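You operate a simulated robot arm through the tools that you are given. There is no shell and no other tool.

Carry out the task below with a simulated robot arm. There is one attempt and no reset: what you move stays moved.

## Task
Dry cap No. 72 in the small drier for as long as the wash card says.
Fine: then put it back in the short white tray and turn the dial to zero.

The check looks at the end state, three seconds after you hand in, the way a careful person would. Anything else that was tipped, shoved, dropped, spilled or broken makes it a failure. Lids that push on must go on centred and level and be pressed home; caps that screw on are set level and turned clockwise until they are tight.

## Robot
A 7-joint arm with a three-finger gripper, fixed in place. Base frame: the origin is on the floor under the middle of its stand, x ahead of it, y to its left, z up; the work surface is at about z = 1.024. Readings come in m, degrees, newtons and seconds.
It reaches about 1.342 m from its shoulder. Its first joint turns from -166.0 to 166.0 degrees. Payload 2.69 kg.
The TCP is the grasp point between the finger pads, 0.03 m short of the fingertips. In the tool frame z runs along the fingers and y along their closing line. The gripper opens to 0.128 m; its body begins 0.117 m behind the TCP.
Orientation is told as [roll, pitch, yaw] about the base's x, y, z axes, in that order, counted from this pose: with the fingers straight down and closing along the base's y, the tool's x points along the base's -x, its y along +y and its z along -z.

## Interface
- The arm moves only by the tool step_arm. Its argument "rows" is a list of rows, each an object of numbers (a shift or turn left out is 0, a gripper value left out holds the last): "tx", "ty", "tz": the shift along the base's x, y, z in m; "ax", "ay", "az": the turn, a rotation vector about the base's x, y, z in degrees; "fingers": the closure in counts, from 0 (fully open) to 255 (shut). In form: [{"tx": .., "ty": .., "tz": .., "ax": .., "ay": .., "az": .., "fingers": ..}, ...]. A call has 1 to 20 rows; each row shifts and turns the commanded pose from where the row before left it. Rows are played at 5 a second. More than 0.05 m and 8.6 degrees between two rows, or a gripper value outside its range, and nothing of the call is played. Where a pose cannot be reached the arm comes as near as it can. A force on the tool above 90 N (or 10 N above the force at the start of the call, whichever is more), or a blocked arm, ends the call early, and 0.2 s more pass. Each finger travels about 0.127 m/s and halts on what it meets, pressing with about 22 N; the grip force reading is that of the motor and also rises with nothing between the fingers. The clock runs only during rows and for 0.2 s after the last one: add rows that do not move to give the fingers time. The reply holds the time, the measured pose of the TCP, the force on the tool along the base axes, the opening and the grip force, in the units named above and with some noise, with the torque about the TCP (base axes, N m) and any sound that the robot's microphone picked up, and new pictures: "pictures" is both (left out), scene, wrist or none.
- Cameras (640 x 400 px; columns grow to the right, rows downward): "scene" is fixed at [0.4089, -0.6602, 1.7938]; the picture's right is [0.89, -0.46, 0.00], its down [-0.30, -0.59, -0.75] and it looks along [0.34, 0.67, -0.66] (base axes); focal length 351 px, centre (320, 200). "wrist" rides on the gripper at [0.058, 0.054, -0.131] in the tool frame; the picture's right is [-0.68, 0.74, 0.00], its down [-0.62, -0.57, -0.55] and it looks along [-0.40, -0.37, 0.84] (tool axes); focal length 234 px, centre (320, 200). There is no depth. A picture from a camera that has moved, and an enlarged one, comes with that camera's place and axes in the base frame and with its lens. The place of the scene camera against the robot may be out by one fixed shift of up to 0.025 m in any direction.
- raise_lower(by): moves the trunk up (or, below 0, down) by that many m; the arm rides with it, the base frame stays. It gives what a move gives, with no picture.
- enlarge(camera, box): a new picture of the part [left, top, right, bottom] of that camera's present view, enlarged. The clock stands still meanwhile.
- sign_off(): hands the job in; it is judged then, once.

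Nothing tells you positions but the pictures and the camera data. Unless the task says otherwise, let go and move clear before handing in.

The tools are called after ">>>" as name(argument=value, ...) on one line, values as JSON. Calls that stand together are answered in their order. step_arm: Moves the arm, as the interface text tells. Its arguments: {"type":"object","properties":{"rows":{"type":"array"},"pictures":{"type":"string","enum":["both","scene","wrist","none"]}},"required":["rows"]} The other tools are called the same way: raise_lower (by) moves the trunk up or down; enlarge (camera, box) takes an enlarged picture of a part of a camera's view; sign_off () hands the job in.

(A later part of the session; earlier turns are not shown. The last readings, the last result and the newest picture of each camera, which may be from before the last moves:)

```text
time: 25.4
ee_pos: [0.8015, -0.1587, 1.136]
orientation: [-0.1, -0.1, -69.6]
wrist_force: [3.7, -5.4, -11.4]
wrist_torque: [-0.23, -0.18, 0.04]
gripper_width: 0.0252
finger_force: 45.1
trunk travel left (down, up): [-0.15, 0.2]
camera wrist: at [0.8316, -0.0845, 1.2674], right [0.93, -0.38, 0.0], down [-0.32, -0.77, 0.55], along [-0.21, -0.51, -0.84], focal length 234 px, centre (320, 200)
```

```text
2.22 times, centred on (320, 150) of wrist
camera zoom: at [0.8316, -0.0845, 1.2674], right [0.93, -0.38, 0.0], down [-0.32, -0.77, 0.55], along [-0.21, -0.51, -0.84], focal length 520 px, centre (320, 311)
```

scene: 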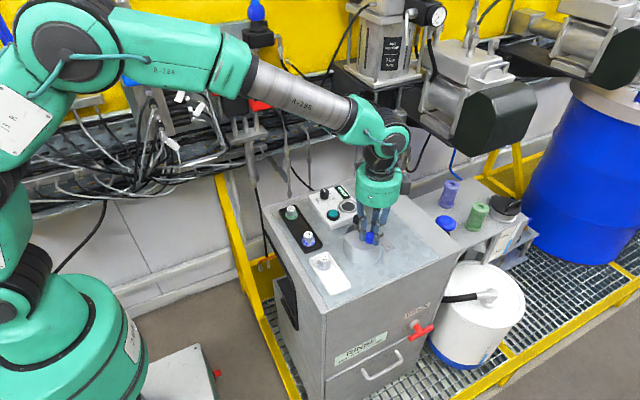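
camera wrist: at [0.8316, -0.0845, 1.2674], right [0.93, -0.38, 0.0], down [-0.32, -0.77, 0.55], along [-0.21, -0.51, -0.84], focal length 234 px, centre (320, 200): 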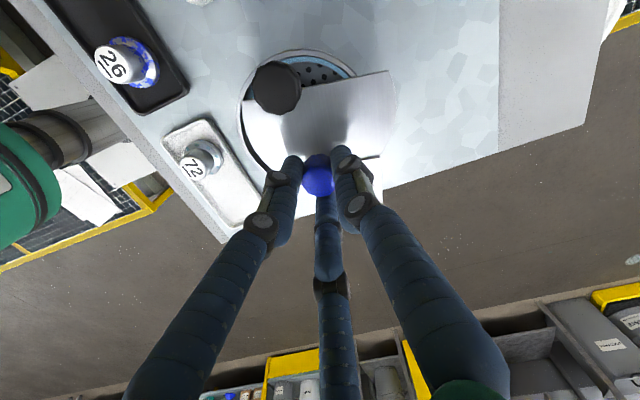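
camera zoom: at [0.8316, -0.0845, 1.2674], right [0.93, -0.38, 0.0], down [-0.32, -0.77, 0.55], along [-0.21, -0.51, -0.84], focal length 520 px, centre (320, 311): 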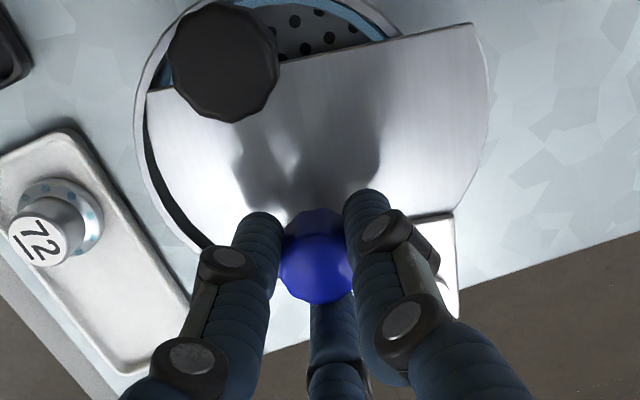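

The lid swings clockwise about the post and its chord is now near the stem of the black knob. I'll go a few degrees further to see whether the stem blocks it.

>>> step_arm(rows=[{"tx": 0.0022, "ty": 0.0014, "az": -3}, {}], pictures="none")

>>> step_arm(rows=[{"tx": 0.0022, "ty": 0.0013, "az": -3}, {}], pictures="wrist")

>>> enlarge(camera="wrist", box=[240, 60, 400, 240])

```text
time: 26.0
ee_pos: [0.8033, -0.1562, 1.1359]
orientation: [0.1, 0.0, -72.6]
wrist_force: [5.4, -6.9, -12.9]
wrist_torque: [-0.23, -0.3, 0.06]
gripper_width: 0.0253
finger_force: 45.7
trunk travel left (down, up): [-0.15, 0.2]
```

```text
time: 26.6
ee_pos: [0.8057, -0.1559, 1.136]
orientation: [0.0, 0.0, -75.5]
wrist_force: [4.1, -7.9, -11.8]
wrist_torque: [-0.23, -0.08, 0.03]
gripper_width: 0.0252
finger_force: 44.9
trunk travel left (down, up): [-0.15, 0.2]
camera wrist: at [0.8435, -0.0853, 1.2675], right [0.88, -0.47, 0.0], down [-0.39, -0.74, 0.55], along [-0.26, -0.48, -0.84], focal length 234 px, centre (320, 200)
```

wrist: 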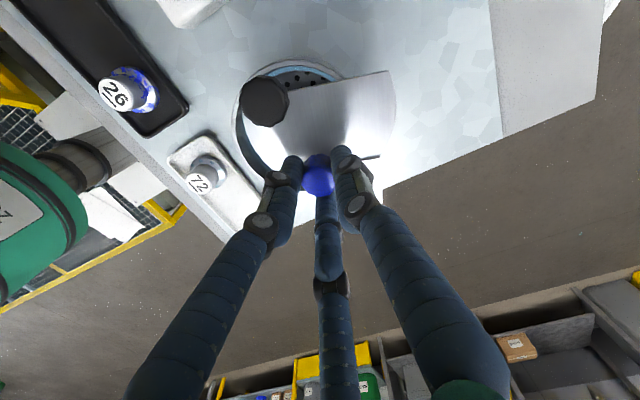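

```text
2.22 times, centred on (320, 150) of wrist
camera zoom: at [0.8435, -0.0853, 1.2675], right [0.88, -0.47, 0.0], down [-0.39, -0.74, 0.55], along [-0.26, -0.48, -0.84], focal length 520 px, centre (320, 311)
```

zoom: 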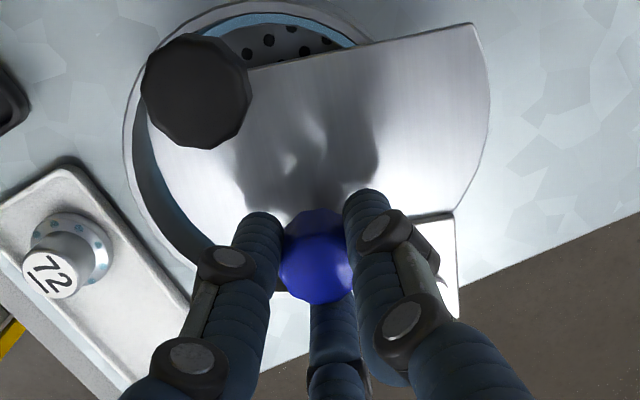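

>>> step_arm(rows=[{"tx": 0.0024, "ty": 0.0011, "az": -3}, {}], pictures="none")

>>> step_arm(rows=[{"tx": 0.0024, "ty": 0.001, "az": -3}, {}], pictures="both")

>>> enlarge(camera="scene", box=[330, 190, 420, 270])

>>> enlarge(camera="wrist", box=[240, 60, 400, 240])

```text
time: 27.2
ee_pos: [0.8085, -0.154, 1.1365]
orientation: [0.1, 0.0, -78.6]
wrist_force: [1.0, -7.0, -8.6]
wrist_torque: [-0.2, 0.03, -0.09]
gripper_width: 0.0251
finger_force: 44.7
trunk travel left (down, up): [-0.15, 0.2]
```

```text
time: 27.8
ee_pos: [0.8109, -0.1516, 1.1368]
orientation: [0.0, 0.0, -81.6]
wrist_force: [0.7, -8.8, -7.4]
wrist_torque: [-0.24, 0.08, -0.14]
gripper_width: 0.0253
finger_force: 44.9
trunk travel left (down, up): [-0.15, 0.2]
camera wrist: at [0.8552, -0.0871, 1.2675], right [0.83, -0.56, 0.0], down [-0.47, -0.69, 0.55], along [-0.31, -0.45, -0.84], focal length 234 px, centre (320, 200)
```

scene: 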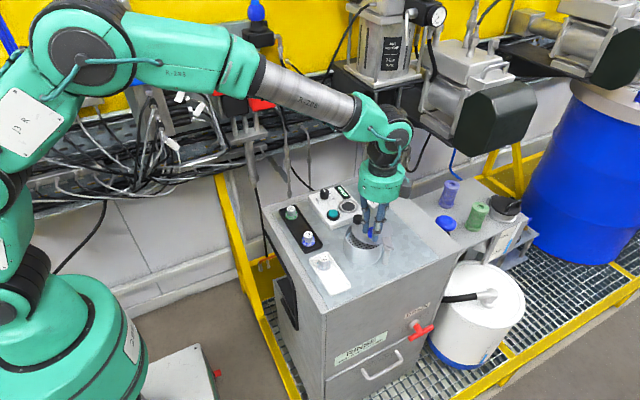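
wrist: 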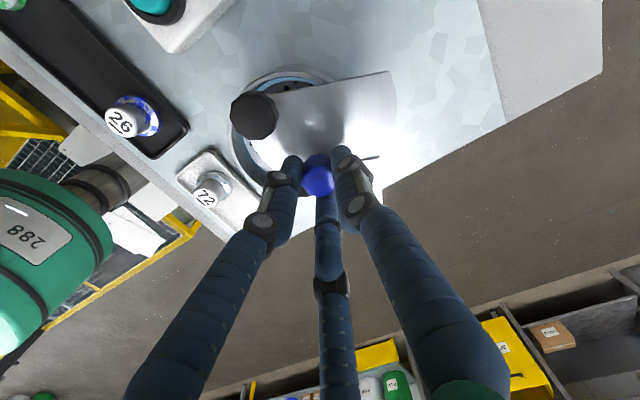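

```text
5.00 times, centred on (375, 230) of scene
camera zoom: at [0.4089, -0.6602, 1.7938], right [0.89, -0.46, 0.0], down [-0.3, -0.59, -0.75], along [0.34, 0.67, -0.66], focal length 1753 px, centre (45, 50)
```

zoom: 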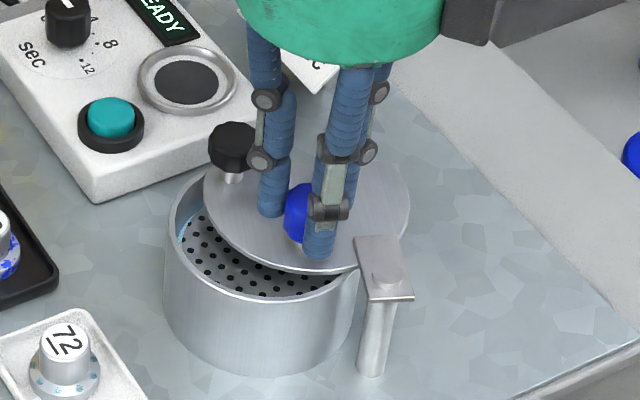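

```text
2.22 times, centred on (320, 150) of wrist
camera zoom: at [0.8552, -0.0871, 1.2675], right [0.83, -0.56, 0.0], down [-0.47, -0.69, 0.55], along [-0.31, -0.45, -0.84], focal length 520 px, centre (320, 311)
```

zoom: 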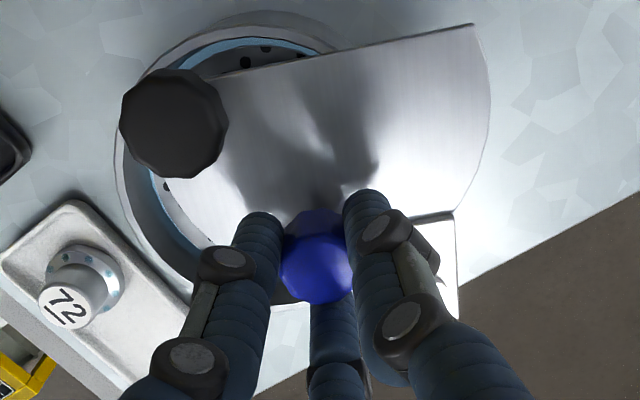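

The lid swings freely clockwise and the perforated basket is now showing; the black knob hasn't moved. I'll keep following the arc about the post in small steps, checking forces.

>>> step_arm(rows=[{"tx": 0.0042, "ty": 0.0006, "az": -5}, {"tx": 0.0043, "ty": 0.0012, "az": -5}, {"tx": 0.0044, "ty": 0.0008, "az": -5}, {}], pictures="both")

>>> enlarge(camera="scene", box=[330, 190, 420, 270])

>>> enlarge(camera="wrist", box=[200, 60, 400, 240])

```text
time: 28.8
ee_pos: [0.8227, -0.1492, 1.1369]
orientation: [0.0, 0.0, -96.6]
wrist_force: [-1.6, 1.4, -1.6]
wrist_torque: [0.07, 0.38, -0.15]
gripper_width: 0.0252
finger_force: 45.4
trunk travel left (down, up): [-0.15, 0.2]
camera wrist: at [0.8829, -0.0972, 1.2675], right [0.65, -0.76, 0.0], down [-0.63, -0.55, 0.55], along [-0.42, -0.36, -0.84], focal length 234 px, centre (320, 200)
```

scene: 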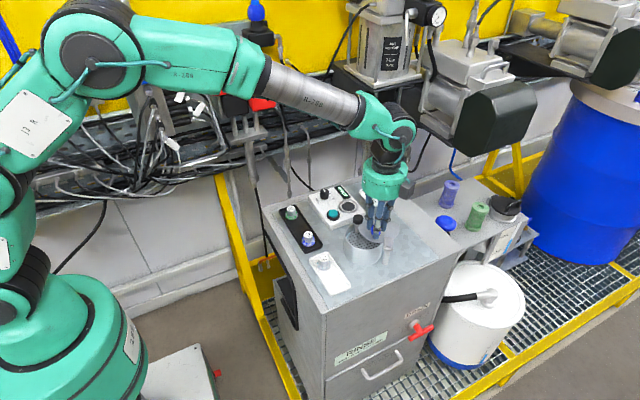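
wrist: 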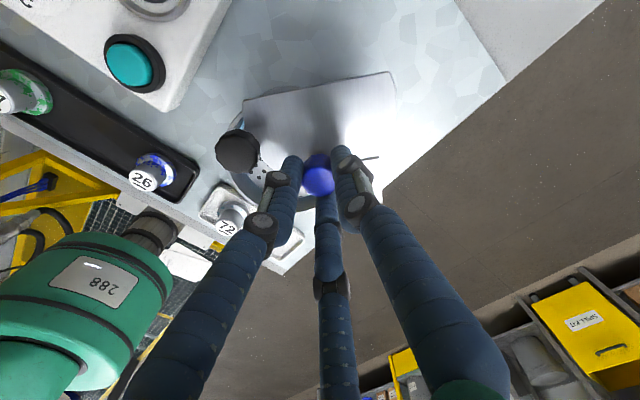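

```text
5.00 times, centred on (375, 230) of scene
camera zoom: at [0.4089, -0.6602, 1.7938], right [0.89, -0.46, 0.0], down [-0.3, -0.59, -0.75], along [0.34, 0.67, -0.66], focal length 1753 px, centre (45, 50)
```

zoom: 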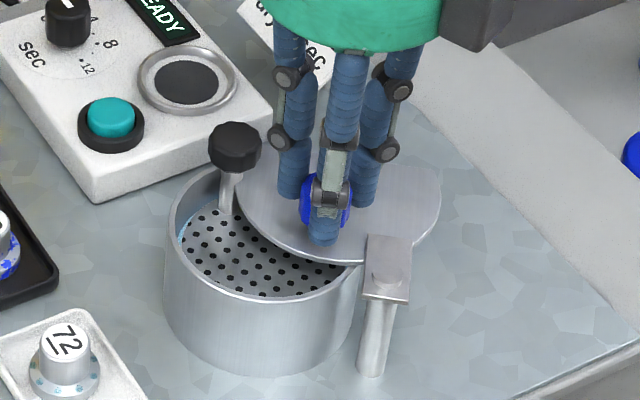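

```text
2.22 times, centred on (300, 150) of wrist
camera zoom: at [0.8829, -0.0972, 1.2675], right [0.65, -0.76, 0.0], down [-0.63, -0.55, 0.55], along [-0.42, -0.36, -0.84], focal length 520 px, centre (364, 311)
```

zoom: 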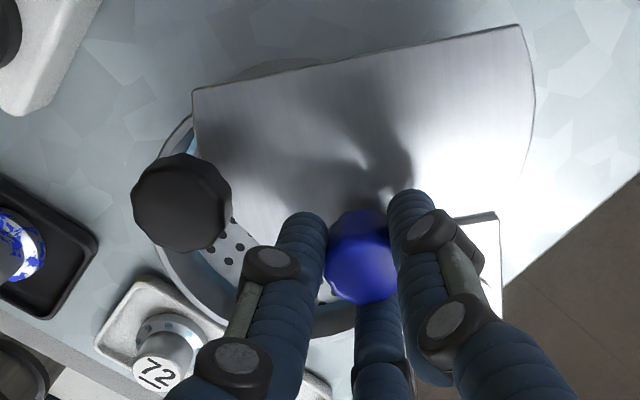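

The lid has passed the stem with no force and the basket floor is opening up. Continuing the arc.

>>> step_arm(rows=[{"tx": 0.0045, "ty": 0.0004, "az": -5}, {"tx": 0.0045, "ty": 0.0001, "az": -5}, {"tx": 0.0045, "ty": -0.0004, "az": -5}, {"tx": 0.0044, "ty": -0.0007, "az": -5}, {"tx": 0.0044, "ty": -0.0012, "az": -5}, {}], pictures="none")

>>> step_arm(rows=[{"tx": 0.0042, "ty": -0.0014, "az": -5}, {"tx": 0.0041, "ty": -0.0019, "az": -5}, {"tx": 0.0039, "ty": -0.0022, "az": -5}, {}], pictures="both")

>>> enlarge(camera="scene", box=[330, 190, 420, 270])

```text
time: 30.2
ee_pos: [0.8451, -0.149, 1.1359]
orientation: [-0.1, 0.0, -121.6]
wrist_force: [-2.8, -0.7, -6.9]
wrist_torque: [-0.03, 0.27, -0.11]
gripper_width: 0.0252
finger_force: 45.3
trunk travel left (down, up): [-0.15, 0.2]
```

```text
time: 31.2
ee_pos: [0.8569, -0.1559, 1.1347]
orientation: [-0.1, 0.0, -136.7]
wrist_force: [-2.4, 4.2, -9.2]
wrist_torque: [0.16, 0.12, -0.25]
gripper_width: 0.0248
finger_force: 45.1
trunk travel left (down, up): [-0.15, 0.2]
camera wrist: at [0.9366, -0.1552, 1.2676], right [0.01, -1.0, 0.0], down [-0.84, -0.01, 0.55], along [-0.55, -0.01, -0.84], focal length 234 px, centre (320, 200)
```

scene: 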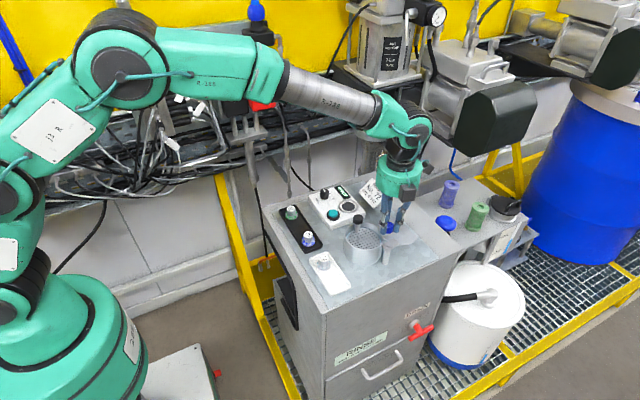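
wrist: 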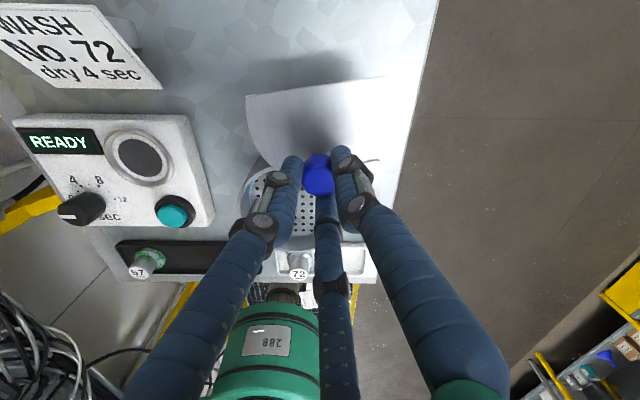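

```text
5.00 times, centred on (375, 230) of scene
camera zoom: at [0.4089, -0.6602, 1.7938], right [0.89, -0.46, 0.0], down [-0.3, -0.59, -0.75], along [0.34, 0.67, -0.66], focal length 1753 px, centre (45, 50)
```

zoom: 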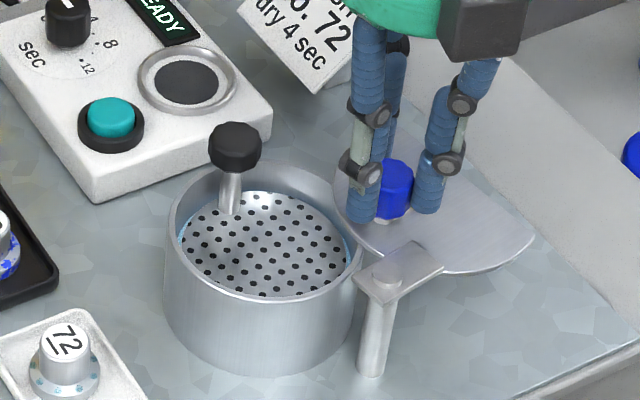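

The drum is nearly uncovered. A few more degrees to open it fully, then I'll release.

>>> step_arm(rows=[{"tx": 0.0037, "ty": -0.0026, "az": -5}, {"tx": 0.0035, "ty": -0.0028, "az": -5}, {"tx": 0.0032, "ty": -0.0032, "az": -5}, {}], pictures="both")

>>> enlarge(camera="scene", box=[330, 190, 420, 270])

```text
time: 32.2
ee_pos: [0.8664, -0.1642, 1.1372]
orientation: [0.0, -0.1, -151.8]
wrist_force: [-3.0, -0.6, -11.0]
wrist_torque: [-0.06, 0.2, -0.03]
gripper_width: 0.0246
finger_force: 45.0
trunk travel left (down, up): [-0.15, 0.2]
camera wrist: at [0.9447, -0.1851, 1.2677], right [-0.25, -0.97, 0.0], down [-0.81, 0.21, 0.55], along [-0.53, 0.13, -0.84], focal length 234 px, centre (320, 200)
```

scene: 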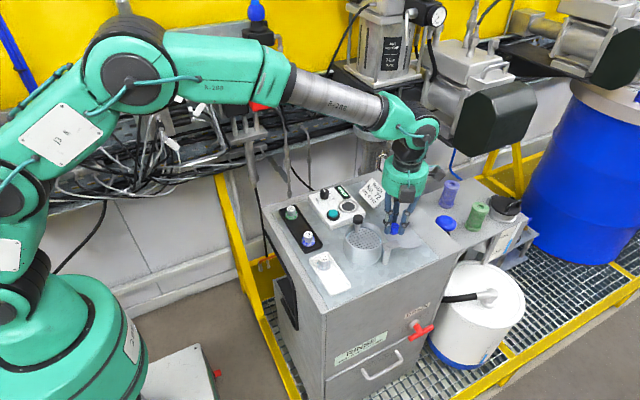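
wrist: 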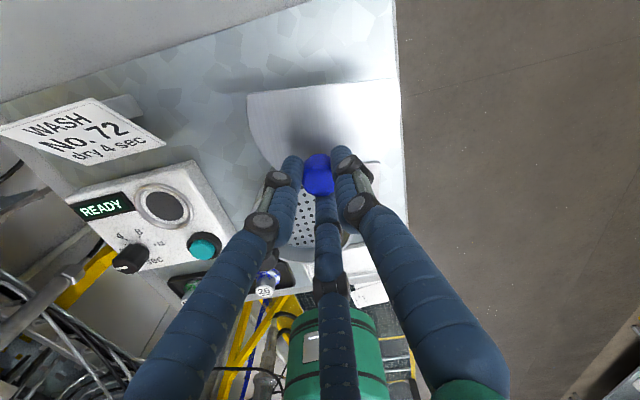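

```text
5.00 times, centred on (375, 230) of scene
camera zoom: at [0.4089, -0.6602, 1.7938], right [0.89, -0.46, 0.0], down [-0.3, -0.59, -0.75], along [0.34, 0.67, -0.66], focal length 1753 px, centre (45, 50)
```

zoom: 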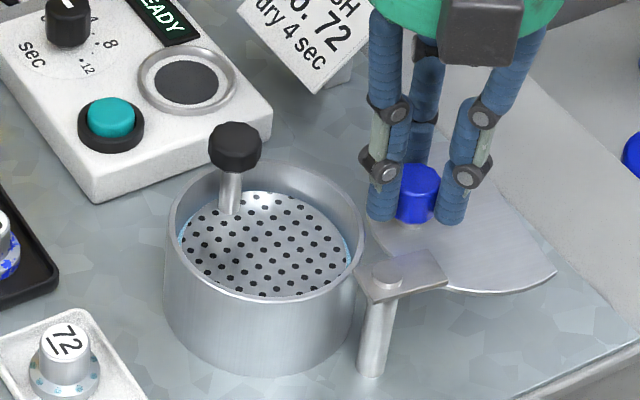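

The lid is fully aside. I'll release the blue knob, rise, and take a good look at the basket.

>>> step_arm(rows=[{"fingers": 150}, {"fingers": 140}, {"fingers": 140}, {"tz": 0.03}, {"tz": 0.04}, {"tz": 0.04}, {}], pictures="wrist")

>>> enlarge(camera="wrist", box=[200, 80, 420, 280])

>>> enlarge(camera="scene", box=[335, 195, 415, 270])

```text
time: 33.8
ee_pos: [0.8656, -0.164, 1.2463]
orientation: [0.1, 0.0, -151.5]
wrist_force: [0.3, -0.2, 1.0]
wrist_torque: [0.0, -0.02, -0.01]
gripper_width: 0.0575
finger_force: 0.0
trunk travel left (down, up): [-0.15, 0.2]
camera wrist: at [0.944, -0.1843, 1.3792], right [-0.24, -0.97, 0.0], down [-0.81, 0.2, 0.55], along [-0.53, 0.13, -0.84], focal length 234 px, centre (320, 200)
```

wrist: 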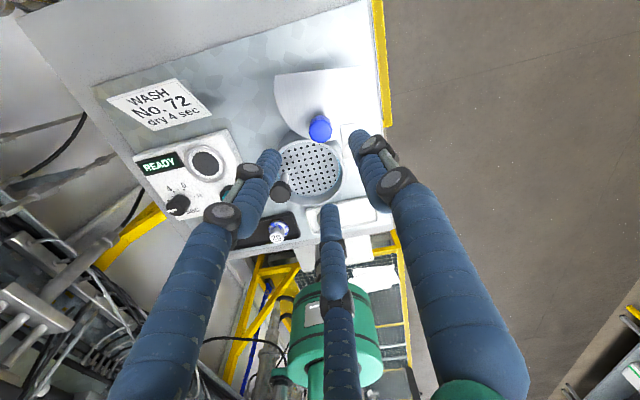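

```text
2.00 times, centred on (310, 180) of wrist
camera zoom: at [0.944, -0.1843, 1.3792], right [-0.24, -0.97, 0.0], down [-0.81, 0.2, 0.55], along [-0.53, 0.13, -0.84], focal length 468 px, centre (340, 240)
```

zoom: 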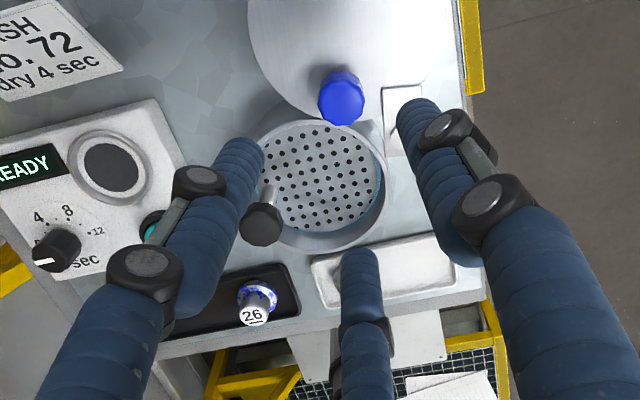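

```text
5.33 times, centred on (375, 232) of scene
camera zoom: at [0.4089, -0.6602, 1.7938], right [0.89, -0.46, 0.0], down [-0.3, -0.59, -0.75], along [0.34, 0.67, -0.66], focal length 1870 px, centre (27, 27)
```

zoom: 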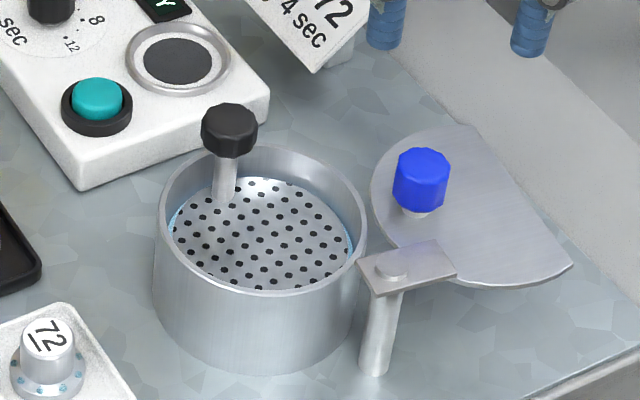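

The basket floor is at about z 1.059, with the drum centre near (0.801, −0.132) and the black-knob stem near its +y edge. I'll now go above cap 72 at (0.674, −0.129) with yaw −60.

>>> step_arm(rows=[{"tx": -0.0174, "ty": 0.0032, "tz": -0.004, "az": 8.3}, {"tx": -0.0174, "ty": 0.0032, "tz": -0.004, "az": 8.3}, {"tx": -0.0174, "ty": 0.0032, "tz": -0.004, "az": 8.3}, {"tx": -0.0174, "ty": 0.0032, "tz": -0.004, "az": 8.3}, {"tx": -0.0174, "ty": 0.0032, "tz": -0.004, "az": 8.3}, {"tx": -0.0174, "ty": 0.0032, "tz": -0.004, "az": 8.3}, {"tx": -0.0174, "ty": 0.0032, "tz": -0.004, "az": 8.3}, {"tx": -0.0174, "ty": 0.0032, "tz": -0.004, "az": 8.3}, {"tx": -0.0174, "ty": 0.0032, "tz": -0.004, "az": 8.3}, {"tx": -0.0174, "ty": 0.0032, "tz": -0.004, "az": 8.3}, {"tx": -0.0174, "ty": 0.0032, "tz": -0.004, "az": 8.5}, {}], pictures="both")

>>> enlarge(camera="wrist", box=[240, 40, 420, 240])

```text
time: 36.4
ee_pos: [0.6761, -0.1305, 1.202]
orientation: [-0.1, 0.1, -59.9]
wrist_force: [0.0, 0.6, 0.6]
wrist_torque: [0.0, -0.06, 0.01]
gripper_width: 0.0575
finger_force: 0.1
trunk travel left (down, up): [-0.15, 0.2]
camera wrist: at [0.6931, -0.0538, 1.3344], right [0.98, -0.22, 0.0], down [-0.18, -0.82, 0.55], along [-0.12, -0.54, -0.84], focal length 234 px, centre (320, 200)
```

scene: 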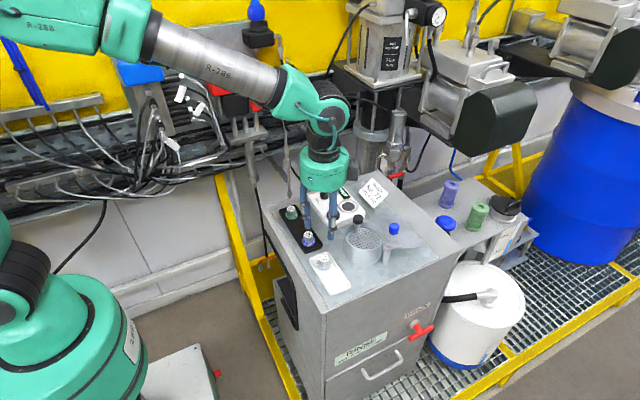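
wrist: 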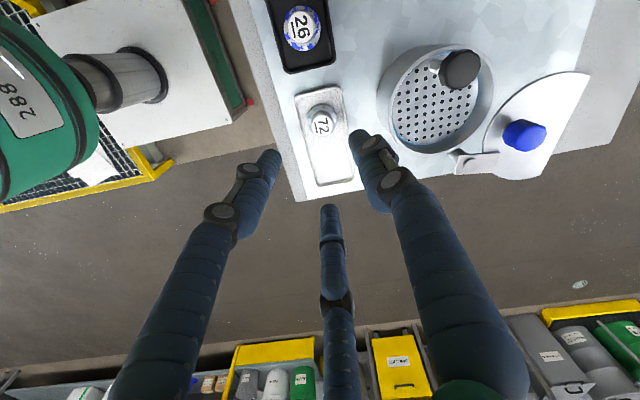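

```text
2.00 times, centred on (330, 140) of wrist
camera zoom: at [0.6931, -0.0538, 1.3344], right [0.98, -0.22, 0.0], down [-0.18, -0.82, 0.55], along [-0.12, -0.54, -0.84], focal length 468 px, centre (300, 320)
```

zoom: 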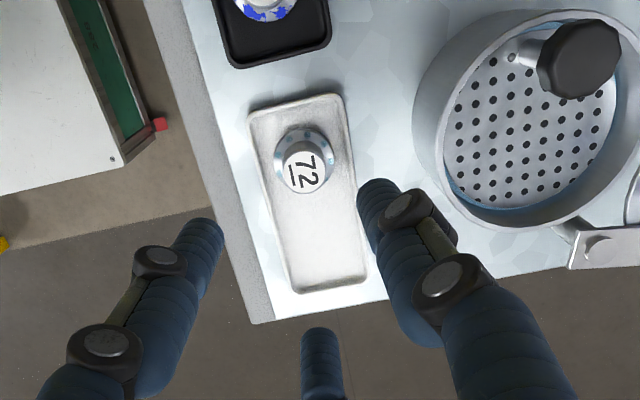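

Cap 72 is directly below, near (0.676, −0.130). I'll lower toward it in stages.

>>> step_arm(rows=[{"tz": -0.03}, {"tz": -0.03}, {"tz": -0.03}, {"tz": -0.025}, {}], pictures="both")

>>> enlarge(camera="wrist", box=[240, 80, 400, 240])

>>> enlarge(camera="scene", box=[285, 210, 375, 300])

```text
time: 37.6
ee_pos: [0.6772, -0.1296, 1.0868]
orientation: [0.0, 0.0, -60.1]
wrist_force: [0.9, 0.5, -0.2]
wrist_torque: [0.02, 0.04, 0.02]
gripper_width: 0.0578
finger_force: 0.0
trunk travel left (down, up): [-0.15, 0.2]
camera wrist: at [0.6948, -0.0536, 1.2185], right [0.98, -0.22, 0.0], down [-0.18, -0.82, 0.55], along [-0.12, -0.54, -0.84], focal length 234 px, centre (320, 200)
```

scene: 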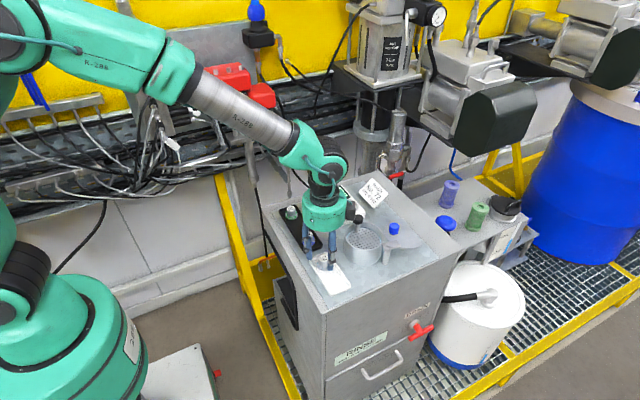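
wrist: 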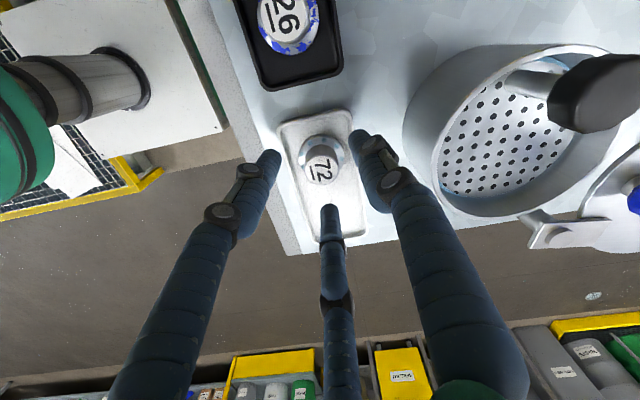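

```text
2.50 times, centred on (320, 160) of wrist
camera zoom: at [0.6948, -0.0536, 1.2185], right [0.98, -0.22, 0.0], down [-0.18, -0.82, 0.55], along [-0.12, -0.54, -0.84], focal length 585 px, centre (320, 300)
```

zoom: 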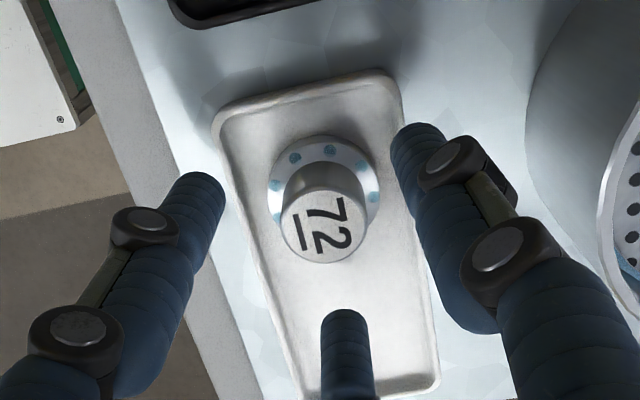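

```text
4.44 times, centred on (330, 255) of scene
camera zoom: at [0.4089, -0.6602, 1.7938], right [0.89, -0.46, 0.0], down [-0.3, -0.59, -0.75], along [0.34, 0.67, -0.66], focal length 1558 px, centre (276, -44)
```

zoom: 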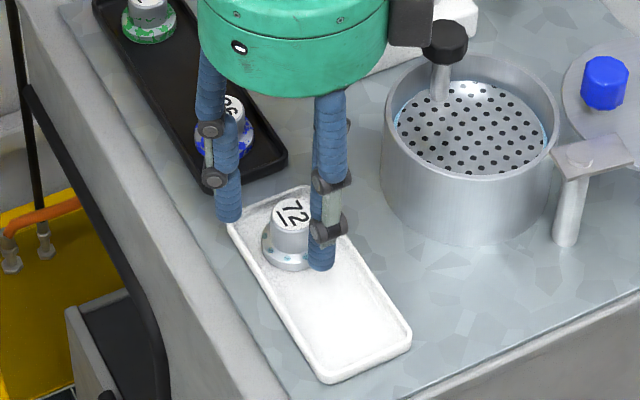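

Alignment over the cap is good. I'll go down to about z 1.068 and close on the cap's upper cylinder.

>>> step_arm(rows=[{"tx": 0.0005, "ty": -0.001, "tz": -0.01}, {"tz": -0.009}, {}, {"fingers": 170}, {"fingers": 195}, {"fingers": 215}, {"fingers": 225}, {}], pictures="both")

>>> enlarge(camera="wrist", box=[240, 80, 400, 240])

>>> enlarge(camera="scene", box=[285, 210, 375, 300])

```text
time: 39.4
ee_pos: [0.6762, -0.1303, 1.0677]
orientation: [0.0, 0.0, -60.1]
wrist_force: [0.4, -0.3, 0.0]
wrist_torque: [-0.02, 0.03, -0.03]
gripper_width: 0.0262
finger_force: 21.6
trunk travel left (down, up): [-0.15, 0.2]
camera wrist: at [0.6945, -0.0537, 1.1996], right [0.98, -0.22, 0.0], down [-0.18, -0.82, 0.55], along [-0.12, -0.54, -0.84], focal length 234 px, centre (320, 200)
```

scene: 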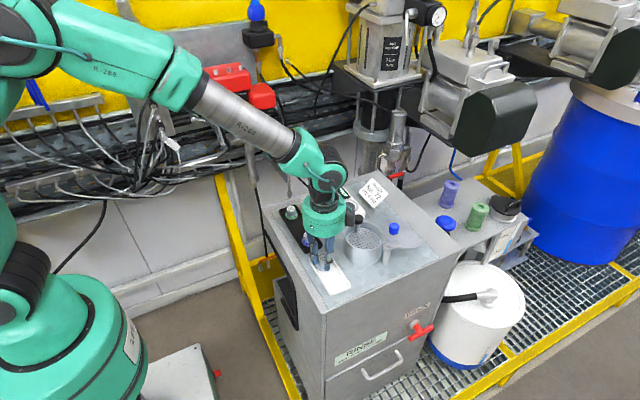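
wrist: 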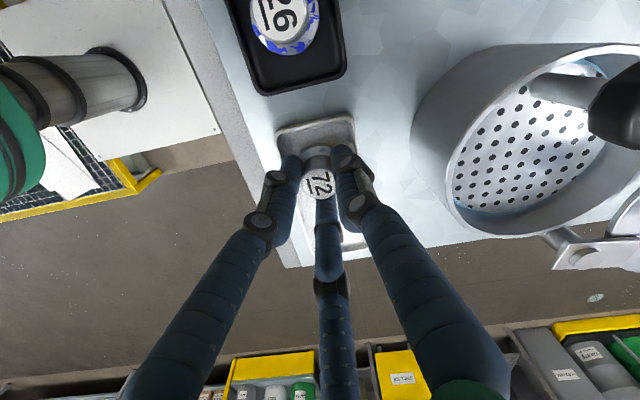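

```text
2.50 times, centred on (320, 160) of wrist
camera zoom: at [0.6945, -0.0537, 1.1996], right [0.98, -0.22, 0.0], down [-0.18, -0.82, 0.55], along [-0.12, -0.54, -0.84], focal length 585 px, centre (320, 300)
```

zoom: 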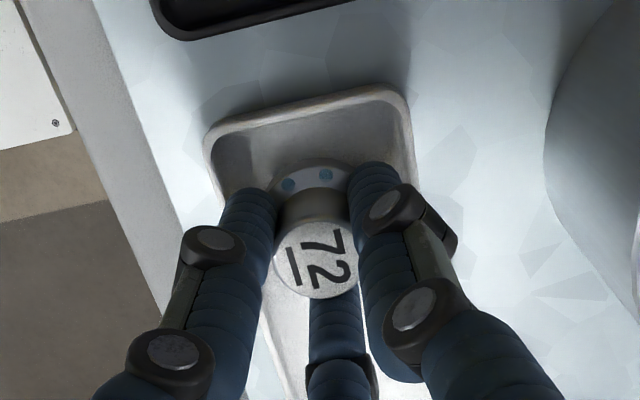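

```text
4.44 times, centred on (330, 255) of scene
camera zoom: at [0.4089, -0.6602, 1.7938], right [0.89, -0.46, 0.0], down [-0.3, -0.59, -0.75], along [0.34, 0.67, -0.66], focal length 1558 px, centre (276, -44)
```

zoom: 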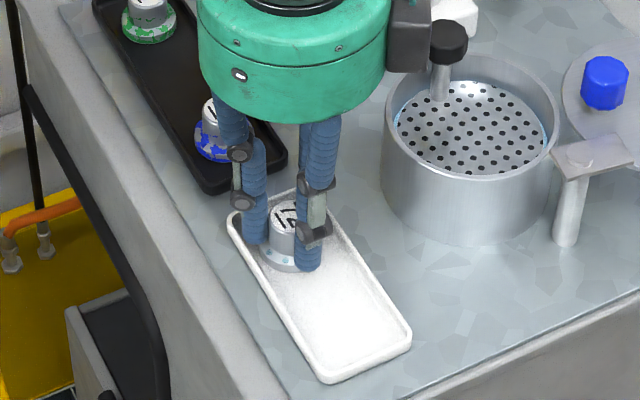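

The cap is held (width 0.026, force 21.6). I'll lift it straight up and check it's secure.

>>> step_arm(rows=[{"tz": 0.005}, {"tz": 0.02}, {"tz": 0.03}, {"tz": 0.04}, {"tz": 0.04}, {}], pictures="both")

>>> enlarge(camera="scene", box=[285, 160, 405, 290])

```text
time: 40.8
ee_pos: [0.6753, -0.1322, 1.2041]
orientation: [0.0, 0.0, -60.0]
wrist_force: [-0.5, 0.1, 0.1]
wrist_torque: [-0.01, -0.05, 0.0]
gripper_width: 0.0262
finger_force: 22.2
trunk travel left (down, up): [-0.15, 0.2]
camera wrist: at [0.693, -0.0555, 1.3354], right [0.98, -0.22, 0.0], down [-0.18, -0.82, 0.55], along [-0.12, -0.54, -0.84], focal length 234 px, centre (320, 200)
```

scene: 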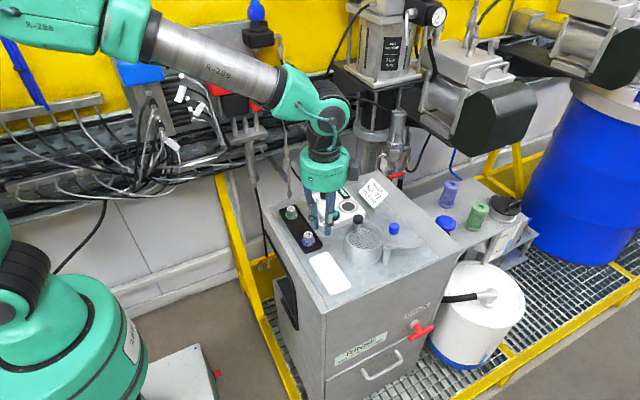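
wrist: 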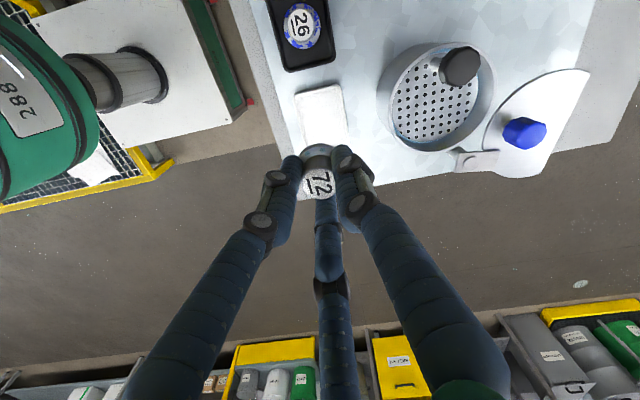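

```text
3.08 times, centred on (345, 225) of scene
camera zoom: at [0.4089, -0.6602, 1.7938], right [0.89, -0.46, 0.0], down [-0.3, -0.59, -0.75], along [0.34, 0.67, -0.66], focal length 1079 px, centre (243, 123)
```

zoom: 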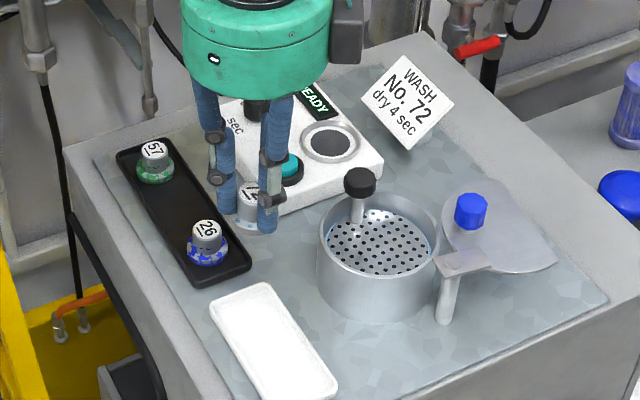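

The cap is up and secure. I'll measure the basket from this view before carrying the cap over.

>>> enlarge(camera="wrist", box=[360, 20, 520, 180])

>>> step_arm(rows=[{"tx": 0.031, "ty": -0.001}, {"tx": 0.031, "ty": -0.001}, {"tx": 0.032, "ty": -0.001}, {"tx": 0.031, "ty": -0.001}, {}], pictures="both")

>>> enlarge(camera="wrist", box=[240, 20, 400, 220])

>>> enlarge(camera="scene", box=[320, 160, 420, 280])

```text
2.50 times, centred on (440, 100) of wrist
camera zoom: at [0.693, -0.0555, 1.3354], right [0.98, -0.22, 0.0], down [-0.18, -0.82, 0.55], along [-0.12, -0.54, -0.84], focal length 585 px, centre (20, 450)
```

zoom: 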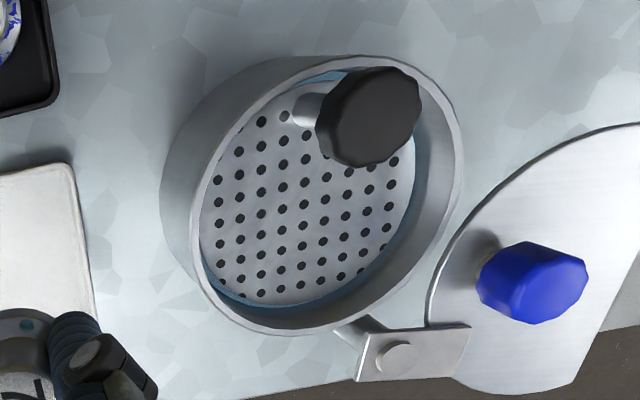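

```text
time: 42.0
ee_pos: [0.8026, -0.1354, 1.202]
orientation: [0.1, 0.0, -60.2]
wrist_force: [0.4, 0.4, -2.5]
wrist_torque: [-0.01, 0.03, 0.0]
gripper_width: 0.0262
finger_force: 21.5
trunk travel left (down, up): [-0.15, 0.2]
camera wrist: at [0.8204, -0.0583, 1.3345], right [0.98, -0.22, 0.0], down [-0.18, -0.82, 0.55], along [-0.12, -0.54, -0.84], focal length 234 px, centre (320, 200)
```

scene: 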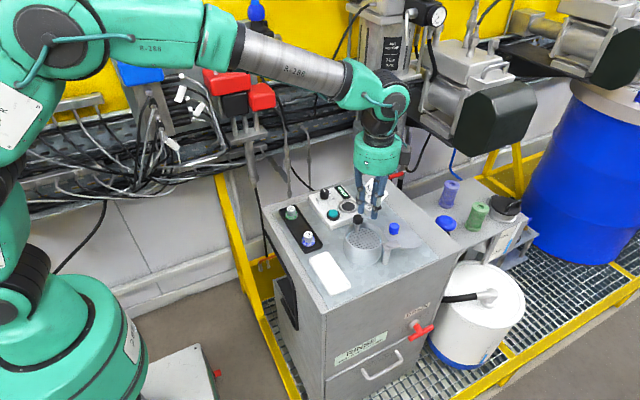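
wrist: 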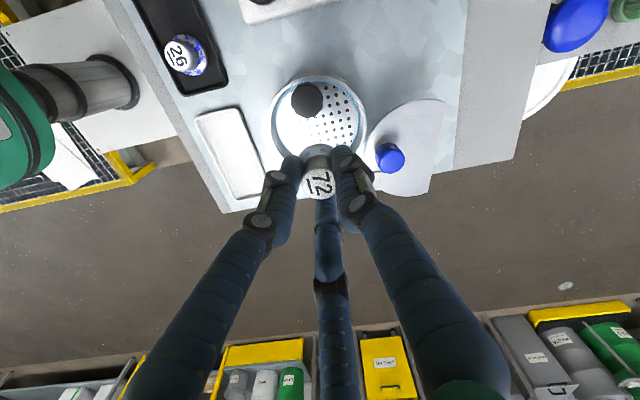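

```text
2.00 times, centred on (320, 120) of wrist
camera zoom: at [0.8204, -0.0583, 1.3345], right [0.98, -0.22, 0.0], down [-0.18, -0.82, 0.55], along [-0.12, -0.54, -0.84], focal length 468 px, centre (320, 360)
```

zoom: 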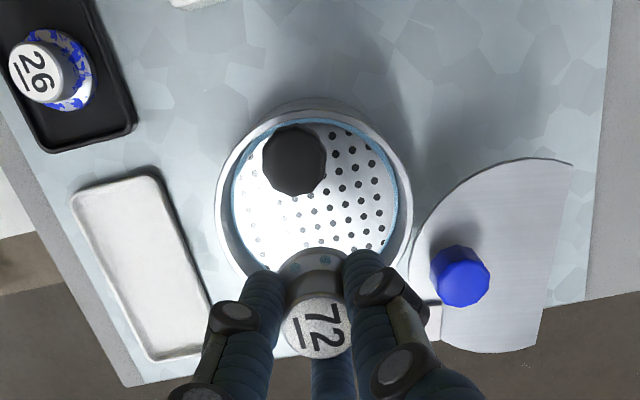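

```text
3.33 times, centred on (370, 220) of scene
camera zoom: at [0.4089, -0.6602, 1.7938], right [0.89, -0.46, 0.0], down [-0.3, -0.59, -0.75], along [0.34, 0.67, -0.66], focal length 1169 px, centre (153, 133)
```

zoom: 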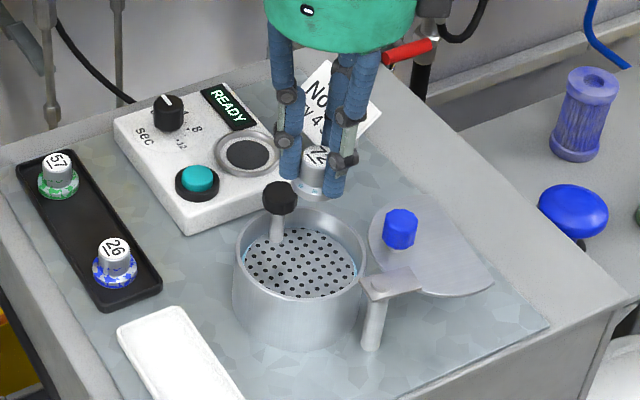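

The cap hangs over the basket, clear of the black knob. I'll descend in stages to just above the basket floor.

>>> step_arm(rows=[{"tx": -0.0012, "ty": -0.0008, "tz": -0.02}, {"tz": -0.025}, {"tz": -0.025}, {"tz": -0.015}, {}], pictures="both")

>>> enlarge(camera="wrist", box=[220, 40, 420, 240])

>>> enlarge(camera="scene", box=[330, 180, 410, 270])

```text
time: 43.2
ee_pos: [0.8004, -0.1354, 1.1191]
orientation: [-0.1, 0.0, -60.1]
wrist_force: [-0.2, -0.4, -0.7]
wrist_torque: [0.01, -0.01, -0.01]
gripper_width: 0.0262
finger_force: 22.5
trunk travel left (down, up): [-0.15, 0.2]
camera wrist: at [0.8185, -0.0586, 1.2499], right [0.98, -0.22, 0.0], down [-0.18, -0.82, 0.55], along [-0.12, -0.54, -0.84], focal length 234 px, centre (320, 200)
```

scene: 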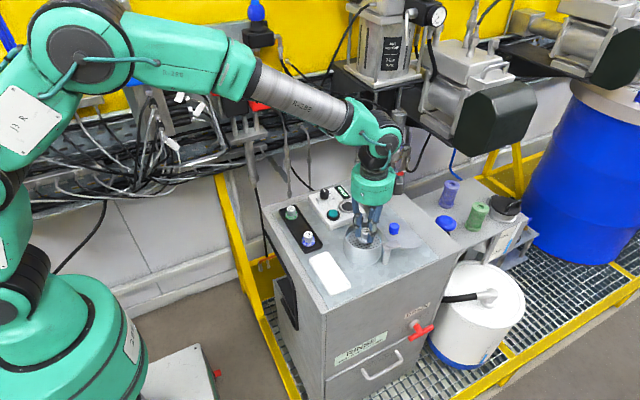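
wrist: 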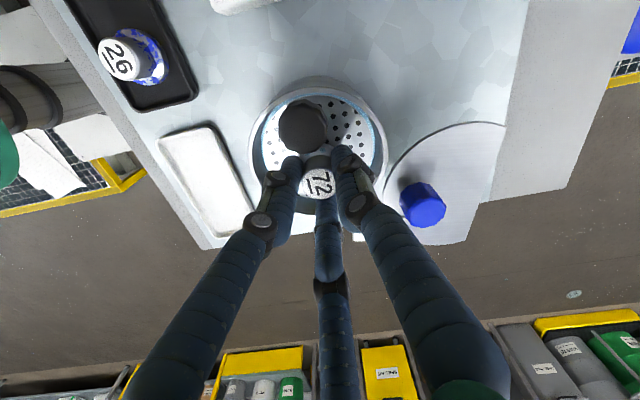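

```text
2.00 times, centred on (320, 140) of wrist
camera zoom: at [0.8185, -0.0586, 1.2499], right [0.98, -0.22, 0.0], down [-0.18, -0.82, 0.55], along [-0.12, -0.54, -0.84], focal length 468 px, centre (320, 320)
```

zoom: 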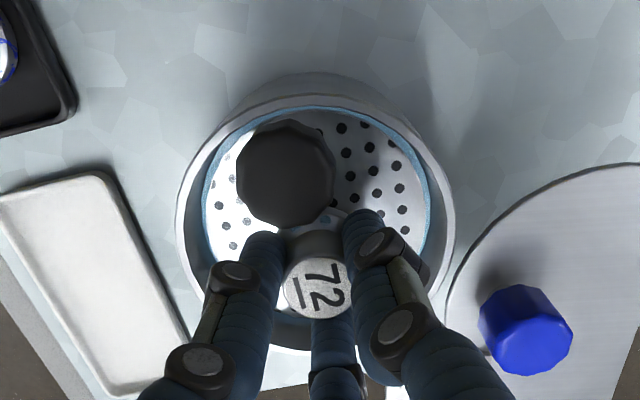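

```text
4.44 times, centred on (370, 225) of scene
camera zoom: at [0.4089, -0.6602, 1.7938], right [0.89, -0.46, 0.0], down [-0.3, -0.59, -0.75], along [0.34, 0.67, -0.66], focal length 1558 px, centre (98, 89)
```

zoom: 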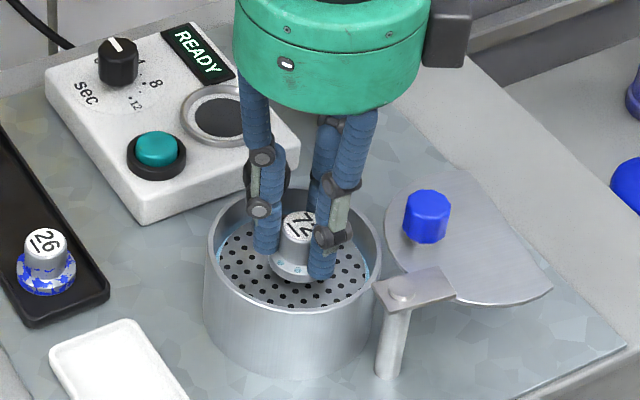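

The cap is inside the rim and well centred. I'll lower the last bit in small steps, watching for contact.

>>> step_arm(rows=[{"tz": -0.006}, {"tz": -0.006}, {"tz": -0.003}, {}], pictures="none")

>>> step_arm(rows=[{"tz": -0.0015}, {}], pictures="none")

>>> step_arm(rows=[{"tz": -0.0015}, {}], pictures="none")

```text
time: 44.2
ee_pos: [0.8014, -0.1362, 1.1041]
orientation: [0.0, 0.0, -60.1]
wrist_force: [0.2, -0.5, 0.4]
wrist_torque: [0.01, 0.02, -0.02]
gripper_width: 0.0259
finger_force: 22.0
trunk travel left (down, up): [-0.15, 0.2]
```

```text
time: 44.8
ee_pos: [0.8003, -0.1366, 1.1018]
orientation: [0.0, 0.0, -60.1]
wrist_force: [0.1, -0.5, 1.9]
wrist_torque: [-0.01, 0.02, 0.03]
gripper_width: 0.026
finger_force: 21.8
trunk travel left (down, up): [-0.15, 0.2]
```

```text
time: 45.4
ee_pos: [0.8002, -0.1352, 1.102]
orientation: [0.0, 0.0, -60.1]
wrist_force: [-0.5, -0.2, 0.4]
wrist_torque: [-0.03, 0.01, 0.01]
gripper_width: 0.0261
finger_force: 21.8
trunk travel left (down, up): [-0.15, 0.2]
```

>>> step_arm(rows=[{"tz": -0.0015}, {}], pictures="none")

>>> step_arm(rows=[{"tz": -0.0015}, {}], pictures="both")

>>> enlarge(camera="scene", box=[330, 180, 410, 270])

```text
time: 46.0
ee_pos: [0.8008, -0.1361, 1.1013]
orientation: [0.1, 0.0, -60.1]
wrist_force: [-0.2, 0.9, 1.3]
wrist_torque: [0.06, -0.05, -0.01]
gripper_width: 0.0261
finger_force: 22.1
trunk travel left (down, up): [-0.15, 0.2]
```

```text
time: 46.6
ee_pos: [0.7998, -0.1364, 1.0979]
orientation: [0.0, 0.1, -60.0]
wrist_force: [-1.1, 0.1, 2.3]
wrist_torque: [0.06, 0.07, -0.02]
gripper_width: 0.0262
finger_force: 21.9
trunk travel left (down, up): [-0.15, 0.2]
camera wrist: at [0.8186, -0.0588, 1.2293], right [0.98, -0.22, 0.0], down [-0.18, -0.82, 0.55], along [-0.12, -0.54, -0.84], focal length 234 px, centre (320, 200)
```

scene: 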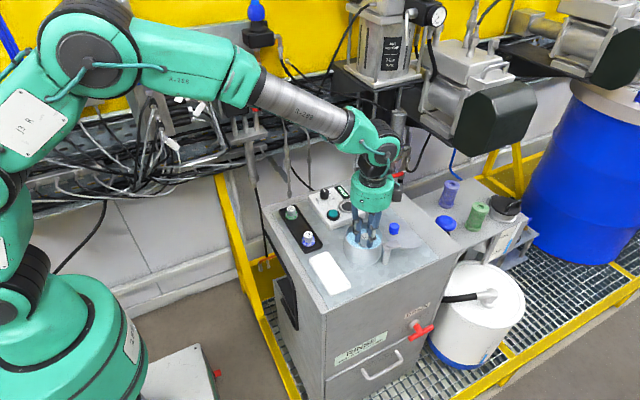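
wrist: 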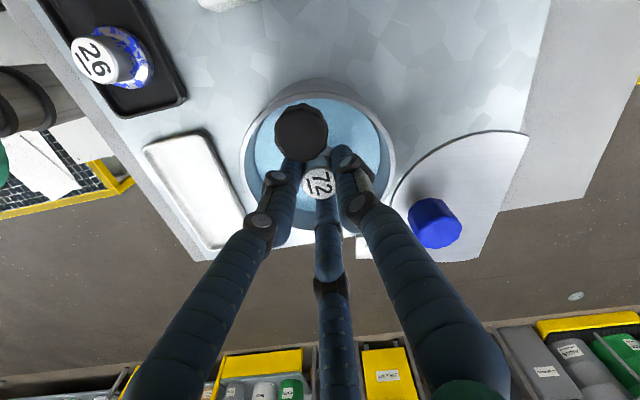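

```text
4.44 times, centred on (370, 225) of scene
camera zoom: at [0.4089, -0.6602, 1.7938], right [0.89, -0.46, 0.0], down [-0.3, -0.59, -0.75], along [0.34, 0.67, -0.66], focal length 1558 px, centre (98, 89)
```

zoom: 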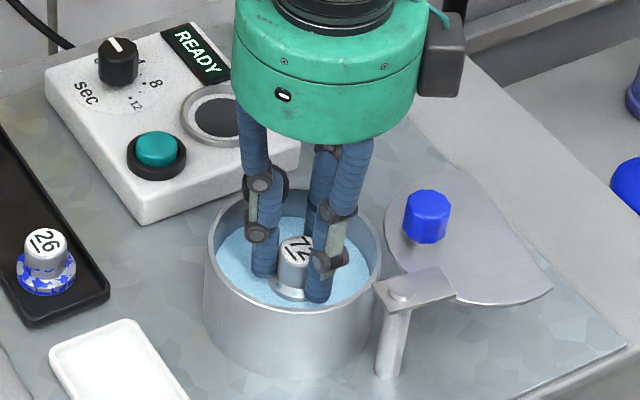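

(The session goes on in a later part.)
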